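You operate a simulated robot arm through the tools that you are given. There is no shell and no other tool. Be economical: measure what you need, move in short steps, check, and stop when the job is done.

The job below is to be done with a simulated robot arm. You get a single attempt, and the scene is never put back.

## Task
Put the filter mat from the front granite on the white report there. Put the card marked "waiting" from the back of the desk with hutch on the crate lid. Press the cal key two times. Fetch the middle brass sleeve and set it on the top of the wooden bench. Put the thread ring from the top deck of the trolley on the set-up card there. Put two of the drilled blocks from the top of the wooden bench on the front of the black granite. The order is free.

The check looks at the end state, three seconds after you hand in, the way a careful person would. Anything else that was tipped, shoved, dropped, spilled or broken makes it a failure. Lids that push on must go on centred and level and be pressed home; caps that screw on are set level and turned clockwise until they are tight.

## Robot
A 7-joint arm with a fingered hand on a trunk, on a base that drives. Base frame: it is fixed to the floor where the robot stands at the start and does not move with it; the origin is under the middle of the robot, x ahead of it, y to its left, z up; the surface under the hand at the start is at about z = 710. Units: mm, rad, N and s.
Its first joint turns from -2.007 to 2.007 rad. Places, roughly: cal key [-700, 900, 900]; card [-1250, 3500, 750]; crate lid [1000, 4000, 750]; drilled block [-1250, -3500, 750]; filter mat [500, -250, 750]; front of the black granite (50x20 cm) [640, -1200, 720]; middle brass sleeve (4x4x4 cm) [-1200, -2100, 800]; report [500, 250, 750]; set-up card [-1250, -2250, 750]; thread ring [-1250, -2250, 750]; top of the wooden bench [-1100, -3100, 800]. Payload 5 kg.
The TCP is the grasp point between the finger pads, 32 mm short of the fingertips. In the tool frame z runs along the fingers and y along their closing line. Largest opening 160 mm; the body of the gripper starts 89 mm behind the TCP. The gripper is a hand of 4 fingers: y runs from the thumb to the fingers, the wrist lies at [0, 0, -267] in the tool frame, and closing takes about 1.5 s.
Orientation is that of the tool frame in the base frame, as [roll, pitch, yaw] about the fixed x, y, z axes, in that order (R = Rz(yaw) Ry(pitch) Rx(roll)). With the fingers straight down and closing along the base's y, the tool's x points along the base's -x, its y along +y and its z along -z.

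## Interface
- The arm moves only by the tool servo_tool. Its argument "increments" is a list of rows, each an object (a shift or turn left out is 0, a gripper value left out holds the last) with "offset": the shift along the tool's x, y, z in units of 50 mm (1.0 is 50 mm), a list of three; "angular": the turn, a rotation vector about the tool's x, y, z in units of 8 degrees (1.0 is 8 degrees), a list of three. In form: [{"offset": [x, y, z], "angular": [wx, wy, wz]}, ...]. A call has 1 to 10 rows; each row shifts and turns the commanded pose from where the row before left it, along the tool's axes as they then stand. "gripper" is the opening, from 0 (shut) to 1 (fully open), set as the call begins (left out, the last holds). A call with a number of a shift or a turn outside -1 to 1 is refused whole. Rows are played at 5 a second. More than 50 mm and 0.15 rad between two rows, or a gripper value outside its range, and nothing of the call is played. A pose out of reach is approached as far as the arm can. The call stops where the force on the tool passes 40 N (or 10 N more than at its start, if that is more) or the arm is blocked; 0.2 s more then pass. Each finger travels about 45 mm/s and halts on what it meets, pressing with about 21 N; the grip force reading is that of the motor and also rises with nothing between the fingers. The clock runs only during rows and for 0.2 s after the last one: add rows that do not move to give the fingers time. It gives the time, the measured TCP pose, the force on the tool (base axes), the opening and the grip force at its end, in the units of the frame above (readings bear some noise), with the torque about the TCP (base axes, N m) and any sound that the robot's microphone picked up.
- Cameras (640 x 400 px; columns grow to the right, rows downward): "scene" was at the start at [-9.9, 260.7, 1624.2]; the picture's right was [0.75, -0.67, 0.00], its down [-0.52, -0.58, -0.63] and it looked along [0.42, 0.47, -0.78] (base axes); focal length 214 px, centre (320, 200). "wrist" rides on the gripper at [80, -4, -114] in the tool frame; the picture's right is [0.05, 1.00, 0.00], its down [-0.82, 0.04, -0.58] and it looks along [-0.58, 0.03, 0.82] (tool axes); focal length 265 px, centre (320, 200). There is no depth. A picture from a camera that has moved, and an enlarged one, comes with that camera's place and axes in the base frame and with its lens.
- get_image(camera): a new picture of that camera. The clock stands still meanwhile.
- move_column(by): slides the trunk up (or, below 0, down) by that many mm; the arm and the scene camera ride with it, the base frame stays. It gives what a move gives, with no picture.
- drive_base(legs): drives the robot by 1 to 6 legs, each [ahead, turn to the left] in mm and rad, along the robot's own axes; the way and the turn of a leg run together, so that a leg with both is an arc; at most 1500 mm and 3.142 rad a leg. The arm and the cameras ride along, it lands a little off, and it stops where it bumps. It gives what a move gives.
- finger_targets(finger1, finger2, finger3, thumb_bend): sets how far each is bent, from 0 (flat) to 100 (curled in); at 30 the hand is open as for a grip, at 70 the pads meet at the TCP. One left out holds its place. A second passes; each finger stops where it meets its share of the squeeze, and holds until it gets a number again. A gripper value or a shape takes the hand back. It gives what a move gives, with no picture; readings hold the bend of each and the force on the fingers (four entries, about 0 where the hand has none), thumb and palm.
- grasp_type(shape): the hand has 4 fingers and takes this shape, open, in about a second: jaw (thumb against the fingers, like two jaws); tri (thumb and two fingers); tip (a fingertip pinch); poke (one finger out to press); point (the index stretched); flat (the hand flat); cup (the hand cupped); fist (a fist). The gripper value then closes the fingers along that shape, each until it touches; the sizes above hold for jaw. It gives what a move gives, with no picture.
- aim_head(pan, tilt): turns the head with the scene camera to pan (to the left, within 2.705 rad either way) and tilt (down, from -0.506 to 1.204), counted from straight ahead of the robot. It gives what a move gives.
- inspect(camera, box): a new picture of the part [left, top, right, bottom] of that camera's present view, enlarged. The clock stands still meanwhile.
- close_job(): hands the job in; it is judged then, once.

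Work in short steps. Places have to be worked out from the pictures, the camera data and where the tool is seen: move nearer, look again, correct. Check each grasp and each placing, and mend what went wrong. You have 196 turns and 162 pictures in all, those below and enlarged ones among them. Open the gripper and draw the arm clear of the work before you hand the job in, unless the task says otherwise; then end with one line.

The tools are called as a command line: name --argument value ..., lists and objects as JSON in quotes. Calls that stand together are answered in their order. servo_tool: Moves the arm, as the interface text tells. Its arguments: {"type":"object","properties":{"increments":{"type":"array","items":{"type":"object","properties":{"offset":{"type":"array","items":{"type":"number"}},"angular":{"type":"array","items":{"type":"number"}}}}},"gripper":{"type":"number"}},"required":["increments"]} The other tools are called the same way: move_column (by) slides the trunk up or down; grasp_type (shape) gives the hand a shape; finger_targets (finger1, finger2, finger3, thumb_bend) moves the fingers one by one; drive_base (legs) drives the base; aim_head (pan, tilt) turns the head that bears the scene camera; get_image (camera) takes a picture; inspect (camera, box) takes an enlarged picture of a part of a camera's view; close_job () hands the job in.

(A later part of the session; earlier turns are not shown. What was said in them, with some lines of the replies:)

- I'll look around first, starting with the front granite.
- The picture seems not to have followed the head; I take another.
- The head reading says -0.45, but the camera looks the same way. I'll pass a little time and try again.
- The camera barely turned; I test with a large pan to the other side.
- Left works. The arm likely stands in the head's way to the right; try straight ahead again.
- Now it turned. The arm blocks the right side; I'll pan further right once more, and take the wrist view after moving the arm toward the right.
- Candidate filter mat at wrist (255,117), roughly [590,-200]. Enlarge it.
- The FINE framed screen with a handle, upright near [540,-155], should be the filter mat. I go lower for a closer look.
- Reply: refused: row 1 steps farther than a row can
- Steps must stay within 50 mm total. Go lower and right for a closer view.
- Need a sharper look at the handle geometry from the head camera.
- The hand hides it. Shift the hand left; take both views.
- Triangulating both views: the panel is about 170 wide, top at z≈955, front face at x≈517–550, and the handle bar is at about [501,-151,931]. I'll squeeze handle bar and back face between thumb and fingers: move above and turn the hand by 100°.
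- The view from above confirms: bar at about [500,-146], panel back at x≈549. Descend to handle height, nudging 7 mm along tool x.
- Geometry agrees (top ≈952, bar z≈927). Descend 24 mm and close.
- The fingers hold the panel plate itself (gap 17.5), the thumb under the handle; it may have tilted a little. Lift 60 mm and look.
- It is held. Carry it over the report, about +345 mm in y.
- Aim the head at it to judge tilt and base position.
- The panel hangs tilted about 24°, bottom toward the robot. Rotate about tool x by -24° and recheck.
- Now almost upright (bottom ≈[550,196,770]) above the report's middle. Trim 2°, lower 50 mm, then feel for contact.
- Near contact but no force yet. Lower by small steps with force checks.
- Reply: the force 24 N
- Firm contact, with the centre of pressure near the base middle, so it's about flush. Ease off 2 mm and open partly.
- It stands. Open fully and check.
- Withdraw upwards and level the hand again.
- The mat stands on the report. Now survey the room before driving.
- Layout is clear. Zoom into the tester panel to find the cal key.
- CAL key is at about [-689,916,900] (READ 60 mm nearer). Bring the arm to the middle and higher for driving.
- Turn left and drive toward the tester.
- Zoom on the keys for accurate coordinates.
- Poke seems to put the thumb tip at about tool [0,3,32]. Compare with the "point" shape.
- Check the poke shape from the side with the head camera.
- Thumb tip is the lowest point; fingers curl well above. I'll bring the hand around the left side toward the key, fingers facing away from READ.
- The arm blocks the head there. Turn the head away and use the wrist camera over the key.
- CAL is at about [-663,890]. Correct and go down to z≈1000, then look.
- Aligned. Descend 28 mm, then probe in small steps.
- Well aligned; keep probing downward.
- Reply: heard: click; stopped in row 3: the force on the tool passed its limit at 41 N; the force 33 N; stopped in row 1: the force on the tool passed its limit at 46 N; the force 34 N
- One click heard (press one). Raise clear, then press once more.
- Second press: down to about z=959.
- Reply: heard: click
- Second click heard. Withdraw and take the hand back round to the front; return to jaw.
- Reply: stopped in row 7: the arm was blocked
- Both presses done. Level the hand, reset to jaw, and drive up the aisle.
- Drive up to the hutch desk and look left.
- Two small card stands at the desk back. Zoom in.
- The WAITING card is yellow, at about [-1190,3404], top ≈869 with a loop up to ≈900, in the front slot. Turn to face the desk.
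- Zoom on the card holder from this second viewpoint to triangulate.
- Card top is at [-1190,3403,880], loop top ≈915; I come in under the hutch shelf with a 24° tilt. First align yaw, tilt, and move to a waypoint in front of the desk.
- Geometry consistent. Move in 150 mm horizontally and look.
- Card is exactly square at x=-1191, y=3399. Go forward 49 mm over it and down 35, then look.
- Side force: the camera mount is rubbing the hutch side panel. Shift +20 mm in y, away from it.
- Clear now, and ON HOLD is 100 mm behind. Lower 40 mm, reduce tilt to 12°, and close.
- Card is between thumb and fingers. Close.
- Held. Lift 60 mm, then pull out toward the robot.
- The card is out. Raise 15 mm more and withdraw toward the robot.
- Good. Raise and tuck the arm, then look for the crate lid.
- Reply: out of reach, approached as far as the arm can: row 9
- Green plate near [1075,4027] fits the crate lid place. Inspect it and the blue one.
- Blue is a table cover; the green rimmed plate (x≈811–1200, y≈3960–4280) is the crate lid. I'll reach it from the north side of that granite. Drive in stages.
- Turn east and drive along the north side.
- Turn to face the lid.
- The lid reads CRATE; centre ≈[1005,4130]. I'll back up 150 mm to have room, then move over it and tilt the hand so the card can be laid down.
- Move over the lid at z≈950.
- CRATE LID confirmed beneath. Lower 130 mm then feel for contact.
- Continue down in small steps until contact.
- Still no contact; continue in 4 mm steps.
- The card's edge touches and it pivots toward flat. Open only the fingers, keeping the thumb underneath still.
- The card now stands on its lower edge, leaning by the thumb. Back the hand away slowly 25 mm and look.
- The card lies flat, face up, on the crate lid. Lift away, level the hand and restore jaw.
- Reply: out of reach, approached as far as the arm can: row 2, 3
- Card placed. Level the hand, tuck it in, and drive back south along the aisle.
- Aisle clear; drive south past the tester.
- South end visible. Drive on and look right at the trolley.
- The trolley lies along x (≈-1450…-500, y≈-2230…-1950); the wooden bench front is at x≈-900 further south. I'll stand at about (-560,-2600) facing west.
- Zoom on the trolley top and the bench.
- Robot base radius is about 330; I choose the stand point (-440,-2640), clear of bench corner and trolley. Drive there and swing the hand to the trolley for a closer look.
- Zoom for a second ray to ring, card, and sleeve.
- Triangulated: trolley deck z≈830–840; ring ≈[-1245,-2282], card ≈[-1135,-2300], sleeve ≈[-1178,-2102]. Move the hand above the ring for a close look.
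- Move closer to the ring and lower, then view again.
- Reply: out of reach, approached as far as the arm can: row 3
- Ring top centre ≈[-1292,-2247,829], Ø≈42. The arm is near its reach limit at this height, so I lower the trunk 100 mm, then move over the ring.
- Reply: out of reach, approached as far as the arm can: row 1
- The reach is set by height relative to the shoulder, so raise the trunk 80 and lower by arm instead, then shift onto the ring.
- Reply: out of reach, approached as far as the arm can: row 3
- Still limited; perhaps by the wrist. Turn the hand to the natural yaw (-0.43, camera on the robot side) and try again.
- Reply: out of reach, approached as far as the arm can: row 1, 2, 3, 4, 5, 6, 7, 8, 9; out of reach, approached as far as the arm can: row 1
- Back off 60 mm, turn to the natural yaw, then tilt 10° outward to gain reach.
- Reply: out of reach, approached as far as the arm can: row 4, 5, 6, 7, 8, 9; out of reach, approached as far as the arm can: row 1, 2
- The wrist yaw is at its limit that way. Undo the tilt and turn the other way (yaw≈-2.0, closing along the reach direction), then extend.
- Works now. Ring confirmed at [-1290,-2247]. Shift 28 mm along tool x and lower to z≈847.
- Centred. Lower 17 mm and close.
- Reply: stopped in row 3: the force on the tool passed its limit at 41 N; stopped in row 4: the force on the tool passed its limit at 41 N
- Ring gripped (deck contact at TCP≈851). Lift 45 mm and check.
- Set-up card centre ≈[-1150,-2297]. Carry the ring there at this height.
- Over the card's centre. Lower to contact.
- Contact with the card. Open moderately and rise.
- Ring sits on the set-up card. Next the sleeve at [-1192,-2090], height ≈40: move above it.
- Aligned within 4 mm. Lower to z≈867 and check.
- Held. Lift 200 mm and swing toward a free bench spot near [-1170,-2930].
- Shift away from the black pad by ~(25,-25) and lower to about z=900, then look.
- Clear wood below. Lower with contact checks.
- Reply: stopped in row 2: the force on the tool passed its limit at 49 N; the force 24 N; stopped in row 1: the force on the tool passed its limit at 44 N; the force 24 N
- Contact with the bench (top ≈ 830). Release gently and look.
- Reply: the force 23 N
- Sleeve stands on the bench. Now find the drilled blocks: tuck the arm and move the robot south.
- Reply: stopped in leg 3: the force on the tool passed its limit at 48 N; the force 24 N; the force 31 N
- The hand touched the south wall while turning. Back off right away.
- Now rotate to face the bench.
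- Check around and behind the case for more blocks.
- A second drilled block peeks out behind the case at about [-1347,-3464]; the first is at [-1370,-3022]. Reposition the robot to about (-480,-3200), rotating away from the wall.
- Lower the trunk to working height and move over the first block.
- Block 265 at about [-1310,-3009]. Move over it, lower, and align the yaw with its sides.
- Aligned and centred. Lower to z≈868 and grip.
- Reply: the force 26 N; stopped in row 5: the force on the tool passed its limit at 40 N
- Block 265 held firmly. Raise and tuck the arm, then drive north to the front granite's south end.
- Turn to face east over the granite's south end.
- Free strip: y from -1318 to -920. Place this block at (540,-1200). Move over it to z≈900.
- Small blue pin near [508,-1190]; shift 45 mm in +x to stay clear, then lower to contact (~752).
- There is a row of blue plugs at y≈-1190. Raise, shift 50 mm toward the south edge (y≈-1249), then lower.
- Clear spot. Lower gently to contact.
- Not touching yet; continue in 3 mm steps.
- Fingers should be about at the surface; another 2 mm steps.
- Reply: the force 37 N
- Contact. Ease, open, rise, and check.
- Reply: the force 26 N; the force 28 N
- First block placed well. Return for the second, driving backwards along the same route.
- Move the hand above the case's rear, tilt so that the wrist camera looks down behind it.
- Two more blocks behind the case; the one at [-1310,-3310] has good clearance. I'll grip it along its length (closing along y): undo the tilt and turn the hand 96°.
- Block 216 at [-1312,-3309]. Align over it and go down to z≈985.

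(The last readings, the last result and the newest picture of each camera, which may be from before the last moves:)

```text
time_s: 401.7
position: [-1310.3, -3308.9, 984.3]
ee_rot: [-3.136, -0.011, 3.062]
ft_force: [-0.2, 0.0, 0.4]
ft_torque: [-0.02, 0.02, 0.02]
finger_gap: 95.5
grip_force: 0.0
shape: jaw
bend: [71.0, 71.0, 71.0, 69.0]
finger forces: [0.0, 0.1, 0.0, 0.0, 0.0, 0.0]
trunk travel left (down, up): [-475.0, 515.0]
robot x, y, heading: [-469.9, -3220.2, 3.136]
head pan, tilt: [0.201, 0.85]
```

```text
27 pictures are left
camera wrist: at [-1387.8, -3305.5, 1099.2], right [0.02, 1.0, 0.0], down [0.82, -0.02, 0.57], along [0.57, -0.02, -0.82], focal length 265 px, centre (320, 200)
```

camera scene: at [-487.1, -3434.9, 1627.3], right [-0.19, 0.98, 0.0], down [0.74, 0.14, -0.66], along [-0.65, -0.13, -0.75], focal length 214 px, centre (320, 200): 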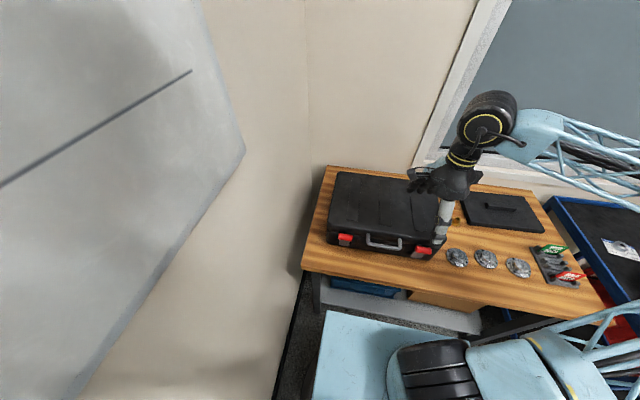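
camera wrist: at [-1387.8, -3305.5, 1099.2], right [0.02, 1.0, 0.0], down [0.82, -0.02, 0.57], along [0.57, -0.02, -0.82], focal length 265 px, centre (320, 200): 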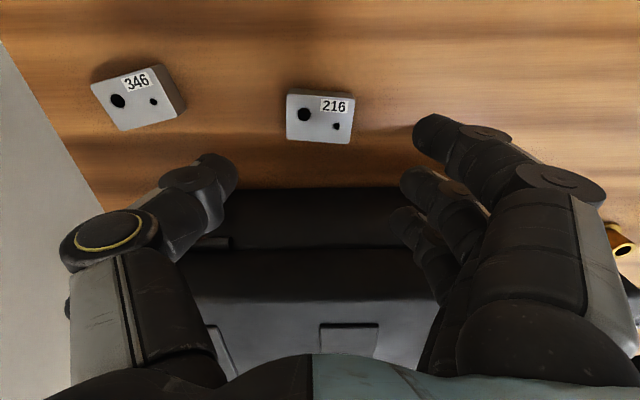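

Aligned. Lower to z≈875 and grip.

servo_tool --increments '[{"offset": [0.03, 0, 0.8]}, {"offset": [0, 0, 0.8]}, {"offset": [0, 0, 0.56]}, {}]'

servo_tool --gripper 0.0 --increments '[{}, {}, {}, {}]'

servo_tool --increments '[{"offset": [0, 0, -0.6]}, {"offset": [0, 0, -0.8]}, {"offset": [0, 0, -0.8]}, {}]'

get_image --camera "wrist"

```text
time_s: 402.7
position: [-1313.8, -3308.6, 875.9]
ee_rot: [-3.136, -0.012, 3.064]
ft_force: [-1.1, 0.9, 0.6]
ft_torque: [0.02, 0.02, 0.0]
finger_gap: 95.5
grip_force: 0.1
shape: jaw
bend: [71.0, 71.0, 71.0, 69.0]
finger forces: [0.1, 0.0, 0.1, 0.0, 0.1, 0.1]
trunk travel left (down, up): [-475.0, 515.0]
robot x, y, heading: [-468.9, -3216.3, 3.135]
head pan, tilt: [0.201, 0.85]
```

```text
time_s: 403.7
position: [-1313.9, -3309.4, 876.6]
ee_rot: [-3.136, -0.011, 3.064]
ft_force: [0.9, -0.5, 0.3]
ft_torque: [0.02, -0.03, 0.0]
finger_gap: 47.9
grip_force: 0.1
shape: jaw
bend: [71.0, 73.0, 73.0, 70.0]
finger forces: [0.0, 0.5, 0.8, 0.1, 1.2, 0.1]
trunk travel left (down, up): [-475.0, 515.0]
robot x, y, heading: [-471.0, -3219.6, 3.128]
head pan, tilt: [0.201, 0.85]
```

```text
time_s: 404.7
position: [-1310.8, -3309.6, 985.8]
ee_rot: [-3.136, -0.013, 3.067]
ft_force: [0.0, -0.5, -0.4]
ft_torque: [0.02, -0.01, 0.02]
finger_gap: 7.0
grip_force: 20.5
shape: jaw
bend: [68.0, 73.0, 73.0, 73.0]
finger forces: [0.1, 0.0, 0.0, 0.0, 0.1, 0.1]
trunk travel left (down, up): [-475.0, 515.0]
robot x, y, heading: [-470.3, -3217.6, 3.135]
head pan, tilt: [0.201, 0.85]
```

```text
26 pictures are left
camera wrist: at [-1389.4, -3305.9, 1101.1], right [0.03, 1.0, 0.0], down [0.82, -0.02, 0.57], along [0.57, -0.02, -0.82], focal length 265 px, centre (320, 200)
```

wrist: 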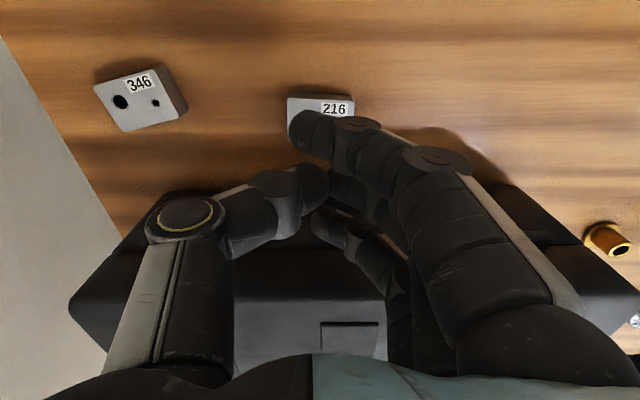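

Closed too briefly; the block slipped out and stays in place. Reopen and check its position.

servo_tool --gripper 0.6 --increments '[{}, {}, {}, {}, {}]'

get_image --camera "wrist"

```text
time_s: 405.9
position: [-1312.1, -3309.9, 986.4]
ee_rot: [-3.135, -0.013, 3.064]
ft_force: [0.1, -0.4, -1.1]
ft_torque: [0.0, 0.01, 0.01]
finger_gap: 95.6
grip_force: 0.2
shape: jaw
bend: [71.0, 71.0, 71.0, 69.0]
finger forces: [0.1, 0.0, 0.1, 0.1, 0.0, 0.1]
trunk travel left (down, up): [-475.0, 515.0]
robot x, y, heading: [-472.2, -3218.1, 3.131]
head pan, tilt: [0.201, 0.85]
```

```text
25 pictures are left
camera wrist: at [-1389.6, -3306.0, 1100.8], right [0.02, 1.0, 0.0], down [0.82, -0.02, 0.57], along [0.57, -0.02, -0.82], focal length 265 px, centre (320, 200)
```

wrist: 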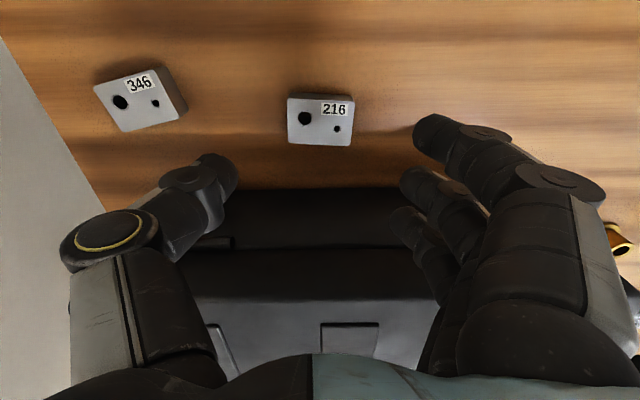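

It has barely moved. Lower again and close with enough time.

servo_tool --increments '[{"offset": [0, 0, 0.8]}, {"offset": [0, 0, 0.8]}, {"offset": [0, 0, 0.66]}, {}]'

servo_tool --gripper 0.0 --increments '[{}, {}, {}, {}, {}, {}, {}, {}]'

get_image --camera "wrist"

```text
time_s: 406.9
position: [-1311.6, -3309.4, 873.5]
ee_rot: [-3.136, -0.013, 3.064]
ft_force: [-0.5, 0.3, 0.9]
ft_torque: [0.09, -0.04, 0.0]
finger_gap: 95.9
grip_force: 0.0
shape: jaw
bend: [71.0, 71.0, 71.0, 69.0]
finger forces: [0.1, 0.0, 1.4, 0.0, 0.1, 0.0]
trunk travel left (down, up): [-475.0, 515.0]
robot x, y, heading: [-468.6, -3217.7, 3.131]
head pan, tilt: [0.201, 0.85]
```

```text
time_s: 408.7
position: [-1313.0, -3311.4, 874.0]
ee_rot: [-3.138, -0.013, 3.065]
ft_force: [-1.0, -1.8, 3.3]
ft_torque: [0.12, -0.03, 0.02]
finger_gap: 40.6
grip_force: 21.2
shape: jaw
bend: [68.0, 72.0, 74.0, 70.0]
finger forces: [0.1, 16.4, 0.5, 0.0, 17.0, 0.0]
trunk travel left (down, up): [-475.0, 515.0]
robot x, y, heading: [-470.1, -3216.6, 3.132]
head pan, tilt: [0.201, 0.85]
```

```text
24 pictures are left
camera wrist: at [-1390.1, -3307.1, 988.9], right [0.02, 1.0, 0.0], down [0.82, -0.02, 0.57], along [0.57, -0.02, -0.82], focal length 265 px, centre (320, 200)
```

wrist: 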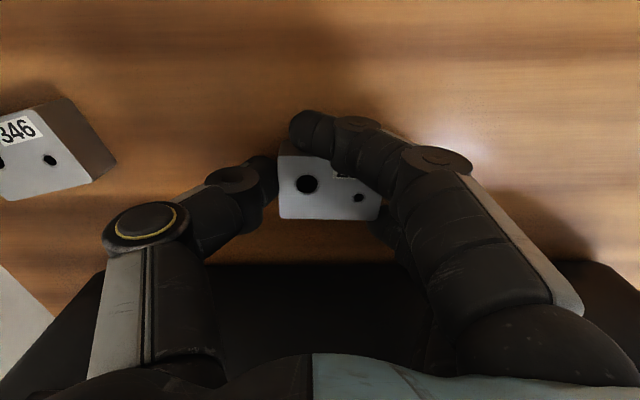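

Held between thumb and middle finger. Lift slowly and check.

servo_tool --increments '[{"offset": [0, 0, -0.3]}, {"offset": [0, 0, -0.5]}, {"offset": [0, 0, -0.6]}, {}]'

get_image --camera "wrist"

```text
time_s: 409.7
position: [-1311.2, -3309.3, 944.0]
ee_rot: [-3.137, -0.012, 3.065]
ft_force: [0.1, 0.1, -0.9]
ft_torque: [0.0, 0.04, 0.0]
finger_gap: 40.0
grip_force: 21.3
shape: jaw
bend: [68.0, 72.0, 74.0, 70.0]
finger forces: [0.0, 14.4, 1.3, 0.0, 15.8, 0.0]
trunk travel left (down, up): [-475.0, 515.0]
robot x, y, heading: [-473.0, -3214.2, 3.133]
head pan, tilt: [0.201, 0.85]
```

```text
23 pictures are left
camera wrist: at [-1388.9, -3305.9, 1058.0], right [0.02, 1.0, 0.0], down [0.82, -0.02, 0.57], along [0.57, -0.02, -0.82], focal length 265 px, centre (320, 200)
```

wrist: 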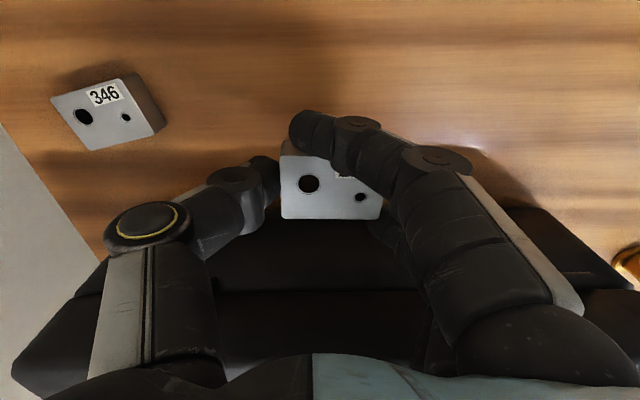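

Level and held. Raise, retract, and drive to the granite.

servo_tool --increments '[{"offset": [0, 0, -0.8]}, {"offset": [0, 0, -0.8]}, {"offset": [0, 0, -0.8]}, {"offset": [0, 0, -0.8]}, {"offset": [0, 0, -0.8]}, {"offset": [0, 0, -0.6]}]'

servo_tool --increments '[{"offset": [-0.875, 0.243, 0]}, {"offset": [-0.875, 0.243, 0]}, {"offset": [-0.875, 0.243, 0]}, {"offset": [-0.875, 0.243, 0]}, {"offset": [-0.875, 0.243, 0]}, {"offset": [-0.875, 0.243, 0]}, {"offset": [-0.875, 0.243, 0]}, {"offset": [-0.875, 0.243, 0]}, {"offset": [-0.875, 0.243, 0]}]'

drive_base --legs '[[0, -1.97], [560, 0], [0, 0.33], [1500, 0], [0, -1.59]]'

get_image --camera "wrist"

```text
time_s: 411.1
position: [-1309.2, -3308.3, 1175.5]
ee_rot: [-3.135, -0.012, 3.067]
ft_force: [-0.1, -0.7, -0.6]
ft_torque: [0.02, 0.0, 0.0]
finger_gap: 40.2
grip_force: 20.8
shape: jaw
bend: [68.0, 72.0, 74.0, 71.0]
finger forces: [0.0, 14.4, 1.2, 0.1, 15.6, 0.2]
trunk travel left (down, up): [-475.0, 515.0]
robot x, y, heading: [-472.2, -3218.7, 3.134]
head pan, tilt: [0.201, 0.85]
```

```text
time_s: 413.1
position: [-906.0, -3228.8, 1169.0]
ee_rot: [-3.137, -0.013, 3.066]
ft_force: [-0.2, 0.7, -1.4]
ft_torque: [-0.05, 0.01, -0.02]
finger_gap: 40.0
grip_force: 20.8
shape: jaw
bend: [68.0, 71.0, 74.0, 71.0]
finger forces: [0.0, 14.5, 1.2, 0.0, 15.6, 0.0]
trunk travel left (down, up): [-475.0, 515.0]
robot x, y, heading: [-466.6, -3217.1, 3.13]
head pan, tilt: [0.201, 0.85]
```

```text
time_s: 433.4
position: [285.3, -1240.3, 1168.8]
ee_rot: [-3.135, -0.012, -0.153]
ft_force: [-0.8, 0.1, -0.9]
ft_torque: [0.01, -0.01, 0.01]
finger_gap: 39.7
grip_force: 21.0
shape: jaw
bend: [68.0, 71.0, 74.0, 71.0]
finger forces: [0.0, 14.6, 0.6, 0.0, 15.1, 0.0]
trunk travel left (down, up): [-475.0, 515.0]
robot x, y, heading: [-151.2, -1221.2, -0.085]
head pan, tilt: [0.201, 0.85]
```

```text
22 pictures are left
camera wrist: at [365.6, -1247.5, 1282.7], right [-0.1, -1.0, 0.0], down [-0.82, 0.08, 0.57], along [-0.56, 0.06, -0.82], focal length 265 px, centre (320, 200)
```

wrist: 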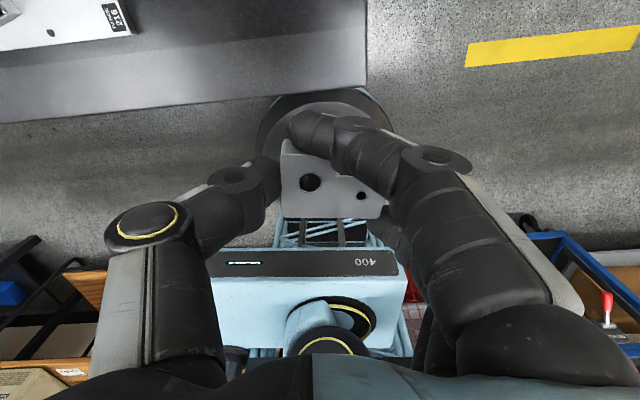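

Block still held. Move over (450,-1252), lowering to z≈800.

servo_tool --increments '[{"offset": [0.367, -0.029, 0.82]}, {"offset": [0.367, -0.029, 0.82]}, {"offset": [0.367, -0.029, 0.82]}, {"offset": [0.367, -0.029, 0.82]}, {"offset": [0.367, -0.029, 0.82]}, {"offset": [0.367, -0.029, 0.82]}, {"offset": [0.367, -0.029, 0.82]}, {"offset": [0.367, -0.029, 0.82]}, {"offset": [0.367, -0.029, 0.82]}, {}]'

get_image --camera "wrist"

```text
time_s: 435.6
position: [457.2, -1252.1, 800.9]
ee_rot: [-3.139, -0.012, -0.152]
ft_force: [0.7, -0.2, -1.5]
ft_torque: [0.03, 0.07, 0.01]
finger_gap: 39.5
grip_force: 21.2
shape: jaw
bend: [68.0, 71.0, 74.0, 71.0]
finger forces: [0.0, 14.5, 0.6, 0.0, 15.1, 0.1]
trunk travel left (down, up): [-475.0, 515.0]
robot x, y, heading: [-149.4, -1218.5, -0.087]
head pan, tilt: [0.201, 0.85]
```

```text
21 pictures are left
camera wrist: at [537.6, -1258.5, 915.7], right [-0.1, -0.99, 0.0], down [-0.82, 0.08, 0.57], along [-0.56, 0.06, -0.82], focal length 265 px, centre (320, 200)
```

wrist: 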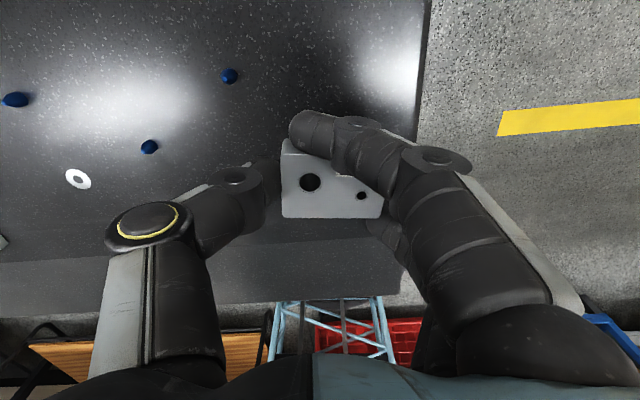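

I'd rather place it nearer the region's centre: shift to x≈690, raising over the first block.

servo_tool --increments '[{"offset": [0, 0, -0.9]}, {"offset": [0.92, -0.142, 0]}, {"offset": [0.92, -0.142, 0]}, {"offset": [0.92, -0.142, 0]}, {"offset": [0.92, -0.142, 0]}, {"offset": [0.92, -0.142, 0]}, {"offset": [0, 0, 0.9]}, {}]'

get_image --camera "wrist"

```text
time_s: 437.4
position: [689.4, -1249.9, 803.1]
ee_rot: [-3.137, -0.014, -0.151]
ft_force: [0.3, -0.1, -1.4]
ft_torque: [0.0, 0.01, -0.02]
finger_gap: 39.6
grip_force: 21.2
shape: jaw
bend: [68.0, 71.0, 74.0, 71.0]
finger forces: [0.0, 14.6, 0.6, 0.0, 15.1, 0.0]
trunk travel left (down, up): [-475.0, 515.0]
robot x, y, heading: [-152.5, -1219.9, -0.088]
head pan, tilt: [0.201, 0.85]
```

```text
20 pictures are left
camera wrist: at [769.0, -1257.0, 918.4], right [-0.1, -1.0, 0.0], down [-0.82, 0.08, 0.57], along [-0.56, 0.06, -0.82], focal length 265 px, centre (320, 200)
```

wrist: 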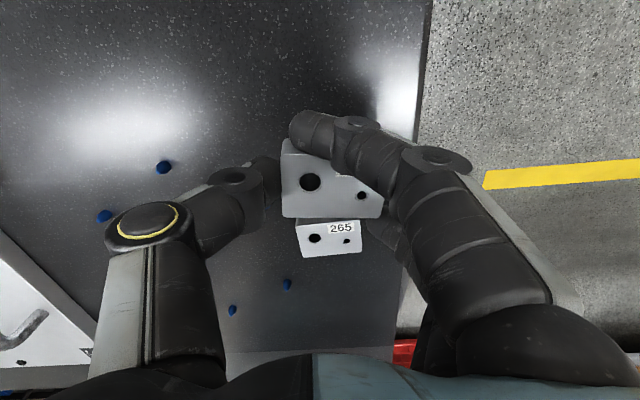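

Clear. Lower to contact.

servo_tool --increments '[{"offset": [0, 0, 0.8]}, {"offset": [0, 0, 0.22]}, {}]'

servo_tool --increments '[{"offset": [0, 0, 0.06]}, {}]'

servo_tool --increments '[{"offset": [0, 0, 0.05]}, {}]'

```text
time_s: 438.2
position: [689.3, -1250.5, 753.5]
ee_rot: [-3.135, -0.013, -0.152]
ft_force: [1.0, 0.8, -1.4]
ft_torque: [0.01, -0.04, 0.03]
finger_gap: 39.4
grip_force: 20.7
shape: jaw
bend: [68.0, 71.0, 74.0, 71.0]
finger forces: [0.1, 14.6, 0.6, 0.0, 15.0, 0.1]
trunk travel left (down, up): [-475.0, 515.0]
robot x, y, heading: [-151.3, -1219.1, -0.088]
head pan, tilt: [0.201, 0.85]
```

```text
time_s: 438.8
position: [690.2, -1249.9, 750.1]
ee_rot: [-3.136, -0.013, -0.152]
ft_force: [-0.5, 0.9, -1.6]
ft_torque: [0.0, 0.05, 0.0]
finger_gap: 40.0
grip_force: 21.2
shape: jaw
bend: [68.0, 71.0, 74.0, 71.0]
finger forces: [0.0, 14.6, 0.5, 0.1, 15.1, 0.0]
trunk travel left (down, up): [-475.0, 515.0]
robot x, y, heading: [-152.3, -1216.5, -0.083]
head pan, tilt: [0.201, 0.85]
```

```text
time_s: 439.4
position: [690.1, -1250.9, 747.2]
ee_rot: [-3.136, -0.012, -0.152]
ft_force: [0.6, 0.1, -1.6]
ft_torque: [0.03, -0.02, -0.02]
finger_gap: 39.5
grip_force: 20.8
shape: jaw
bend: [68.0, 71.0, 74.0, 71.0]
finger forces: [0.0, 14.5, 0.5, 0.1, 15.1, 0.1]
trunk travel left (down, up): [-475.0, 515.0]
robot x, y, heading: [-152.3, -1218.0, -0.085]
head pan, tilt: [0.201, 0.85]
```

servo_tool --increments '[{"offset": [0, 0, 0.04]}, {}]'

servo_tool --increments '[{"offset": [0, 0, 0.04]}, {}]'

servo_tool --increments '[{"offset": [0, 0, 0.03]}, {}]'

```text
time_s: 440.0
position: [689.3, -1249.0, 745.5]
ee_rot: [-3.138, -0.012, -0.151]
ft_force: [0.6, -0.6, -0.7]
ft_torque: [0.03, -0.02, -0.01]
finger_gap: 39.8
grip_force: 21.1
shape: jaw
bend: [68.0, 71.0, 74.0, 71.0]
finger forces: [0.1, 14.7, 0.5, 0.1, 15.1, 0.0]
trunk travel left (down, up): [-475.0, 515.0]
robot x, y, heading: [-150.5, -1218.3, -0.085]
head pan, tilt: [0.201, 0.85]
```

```text
time_s: 440.6
position: [689.4, -1249.9, 745.0]
ee_rot: [-3.136, -0.013, -0.15]
ft_force: [0.7, 1.2, 9.0]
ft_torque: [-0.38, 0.05, 0.03]
finger_gap: 39.7
grip_force: 21.2
shape: jaw
bend: [68.0, 72.0, 74.0, 71.0]
finger forces: [0.2, 18.7, 0.6, 0.1, 15.9, 0.0]
trunk travel left (down, up): [-475.0, 515.0]
robot x, y, heading: [-149.1, -1217.5, -0.091]
head pan, tilt: [0.201, 0.85]
```

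```text
time_s: 441.2
position: [690.4, -1249.9, 743.8]
ee_rot: [-3.138, -0.014, -0.152]
ft_force: [-0.2, 0.7, 18.3]
ft_torque: [-0.78, 0.16, -0.02]
finger_gap: 39.9
grip_force: 21.0
shape: jaw
bend: [68.0, 73.0, 74.0, 71.0]
finger forces: [0.1, 29.0, 0.7, 0.0, 15.9, 0.1]
trunk travel left (down, up): [-475.0, 515.0]
robot x, y, heading: [-150.5, -1219.5, -0.083]
head pan, tilt: [0.201, 0.85]
```

Contact. Open and rise.

servo_tool --gripper 0.6 --increments '[{}, {}, {}, {}, {}]'

servo_tool --increments '[{"offset": [0, 0, -0.5]}, {"offset": [0, 0, -1]}, {"offset": [0, 0, -1]}, {"offset": [0, 0, -1]}, {"offset": [0, 0, -1]}, {"offset": [0, 0, -1]}]'

get_image --camera "wrist"

```text
time_s: 442.4
position: [689.4, -1250.3, 742.0]
ee_rot: [-3.136, -0.012, -0.15]
ft_force: [1.0, 8.4, 18.3]
ft_torque: [-0.65, 0.46, -0.08]
finger_gap: 90.6
grip_force: 0.1
shape: jaw
bend: [71.0, 72.0, 73.0, 69.0]
finger forces: [2.1, 6.7, 9.8, 0.0, 0.0, 0.0]
trunk travel left (down, up): [-475.0, 515.0]
robot x, y, heading: [-146.6, -1218.2, -0.083]
head pan, tilt: [0.201, 0.85]
```

```text
time_s: 443.8
position: [686.4, -1250.6, 1020.4]
ee_rot: [-3.137, -0.011, -0.151]
ft_force: [0.0, 0.1, -1.0]
ft_torque: [0.02, -0.02, 0.03]
finger_gap: 95.7
grip_force: 0.0
shape: jaw
bend: [71.0, 71.0, 71.0, 69.0]
finger forces: [0.0, 0.0, 0.0, 0.0, 0.0, 0.0]
trunk travel left (down, up): [-475.0, 515.0]
robot x, y, heading: [-151.4, -1219.6, -0.082]
head pan, tilt: [0.201, 0.85]
```

```text
19 pictures are left
camera wrist: at [765.9, -1257.2, 1133.8], right [-0.1, -1.0, 0.0], down [-0.82, 0.08, 0.57], along [-0.56, 0.06, -0.82], focal length 265 px, centre (320, 200)
```

wrist: 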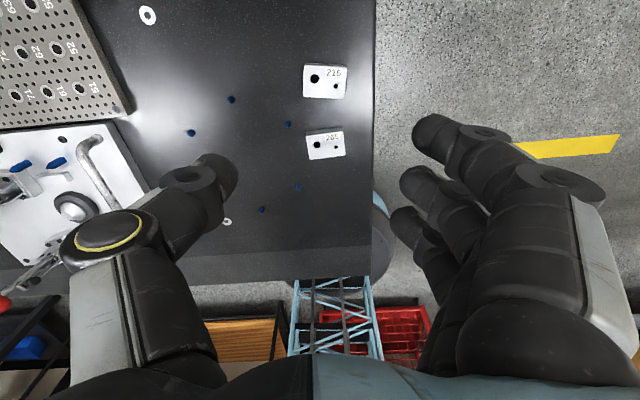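

Both blocks rest on the granite. Retract the arm and take a last look at the filter mat.

servo_tool --gripper 1.0 --increments '[{"offset": [0, 0, -1]}, {"offset": [0, 0, -1]}, {"offset": [0, 0, -0.8]}, {"offset": [-0.95, 0, 0]}, {"offset": [-0.95, 0, 0]}, {"offset": [-0.95, 0, 0]}, {"offset": [-0.95, 0, 0]}, {"offset": [-0.95, 0, 0]}, {"offset": [-0.95, 0, 0]}]'

aim_head --pan 1.0 --tilt 0.4

inspect --camera "scene" --box '[160, 100, 480, 300]'

```text
time_s: 445.8
position: [402.0, -1208.5, 1153.4]
ee_rot: [-3.137, -0.011, -0.152]
ft_force: [0.0, 0.0, -0.5]
ft_torque: [0.02, -0.03, 0.01]
finger_gap: 159.9
grip_force: 0.1
shape: jaw
bend: [30.0, 30.0, 30.0, 30.0]
finger forces: [0.0, 0.0, 0.1, 0.0, 0.0, 0.1]
trunk travel left (down, up): [-475.0, 515.0]
robot x, y, heading: [-150.0, -1217.8, -0.086]
head pan, tilt: [0.201, 0.85]
```

```text
time_s: 446.9
position: [403.4, -1209.1, 1153.3]
ee_rot: [-3.137, -0.012, -0.152]
ft_force: [0.3, -0.4, 0.6]
ft_torque: [0.01, 0.02, 0.0]
finger_gap: 160.0
grip_force: 0.1
shape: jaw
bend: [30.0, 30.0, 30.0, 30.0]
finger forces: [0.0, 0.0, 0.0, 0.0, 0.0, 0.0]
trunk travel left (down, up): [-475.0, 515.0]
robot x, y, heading: [-149.3, -1219.5, -0.085]
head pan, tilt: [1.0, 0.4]
```

```text
2.00 times, centred on (320, 200) of scene
camera zoom: at [-135.0, -934.8, 1666.4], right [0.79, -0.61, 0.0], down [-0.24, -0.31, -0.92], along [0.56, 0.73, -0.39], focal length 429 px, centre (320, 200)
```

zoom: 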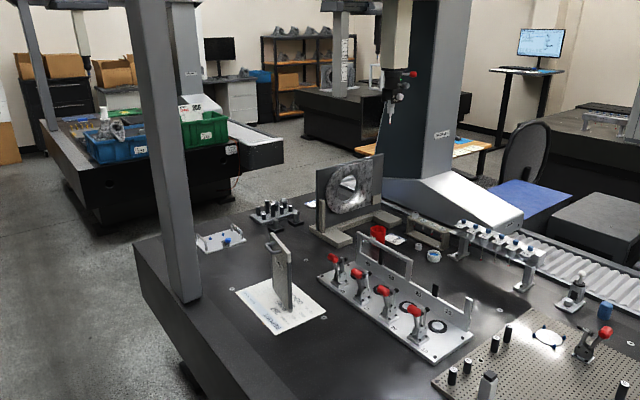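

The mat still stands on the report, the arm is clear and the gripper is open. Handing in.

close_job

```text
The job is handed in.
```

All six parts were done and the job is handed in. The mat, card, ring, sleeve and both blocks were seen in place, two clicks were heard from the cal key, and while driving, the hand pressed once against the south wall board, with no visible damage.
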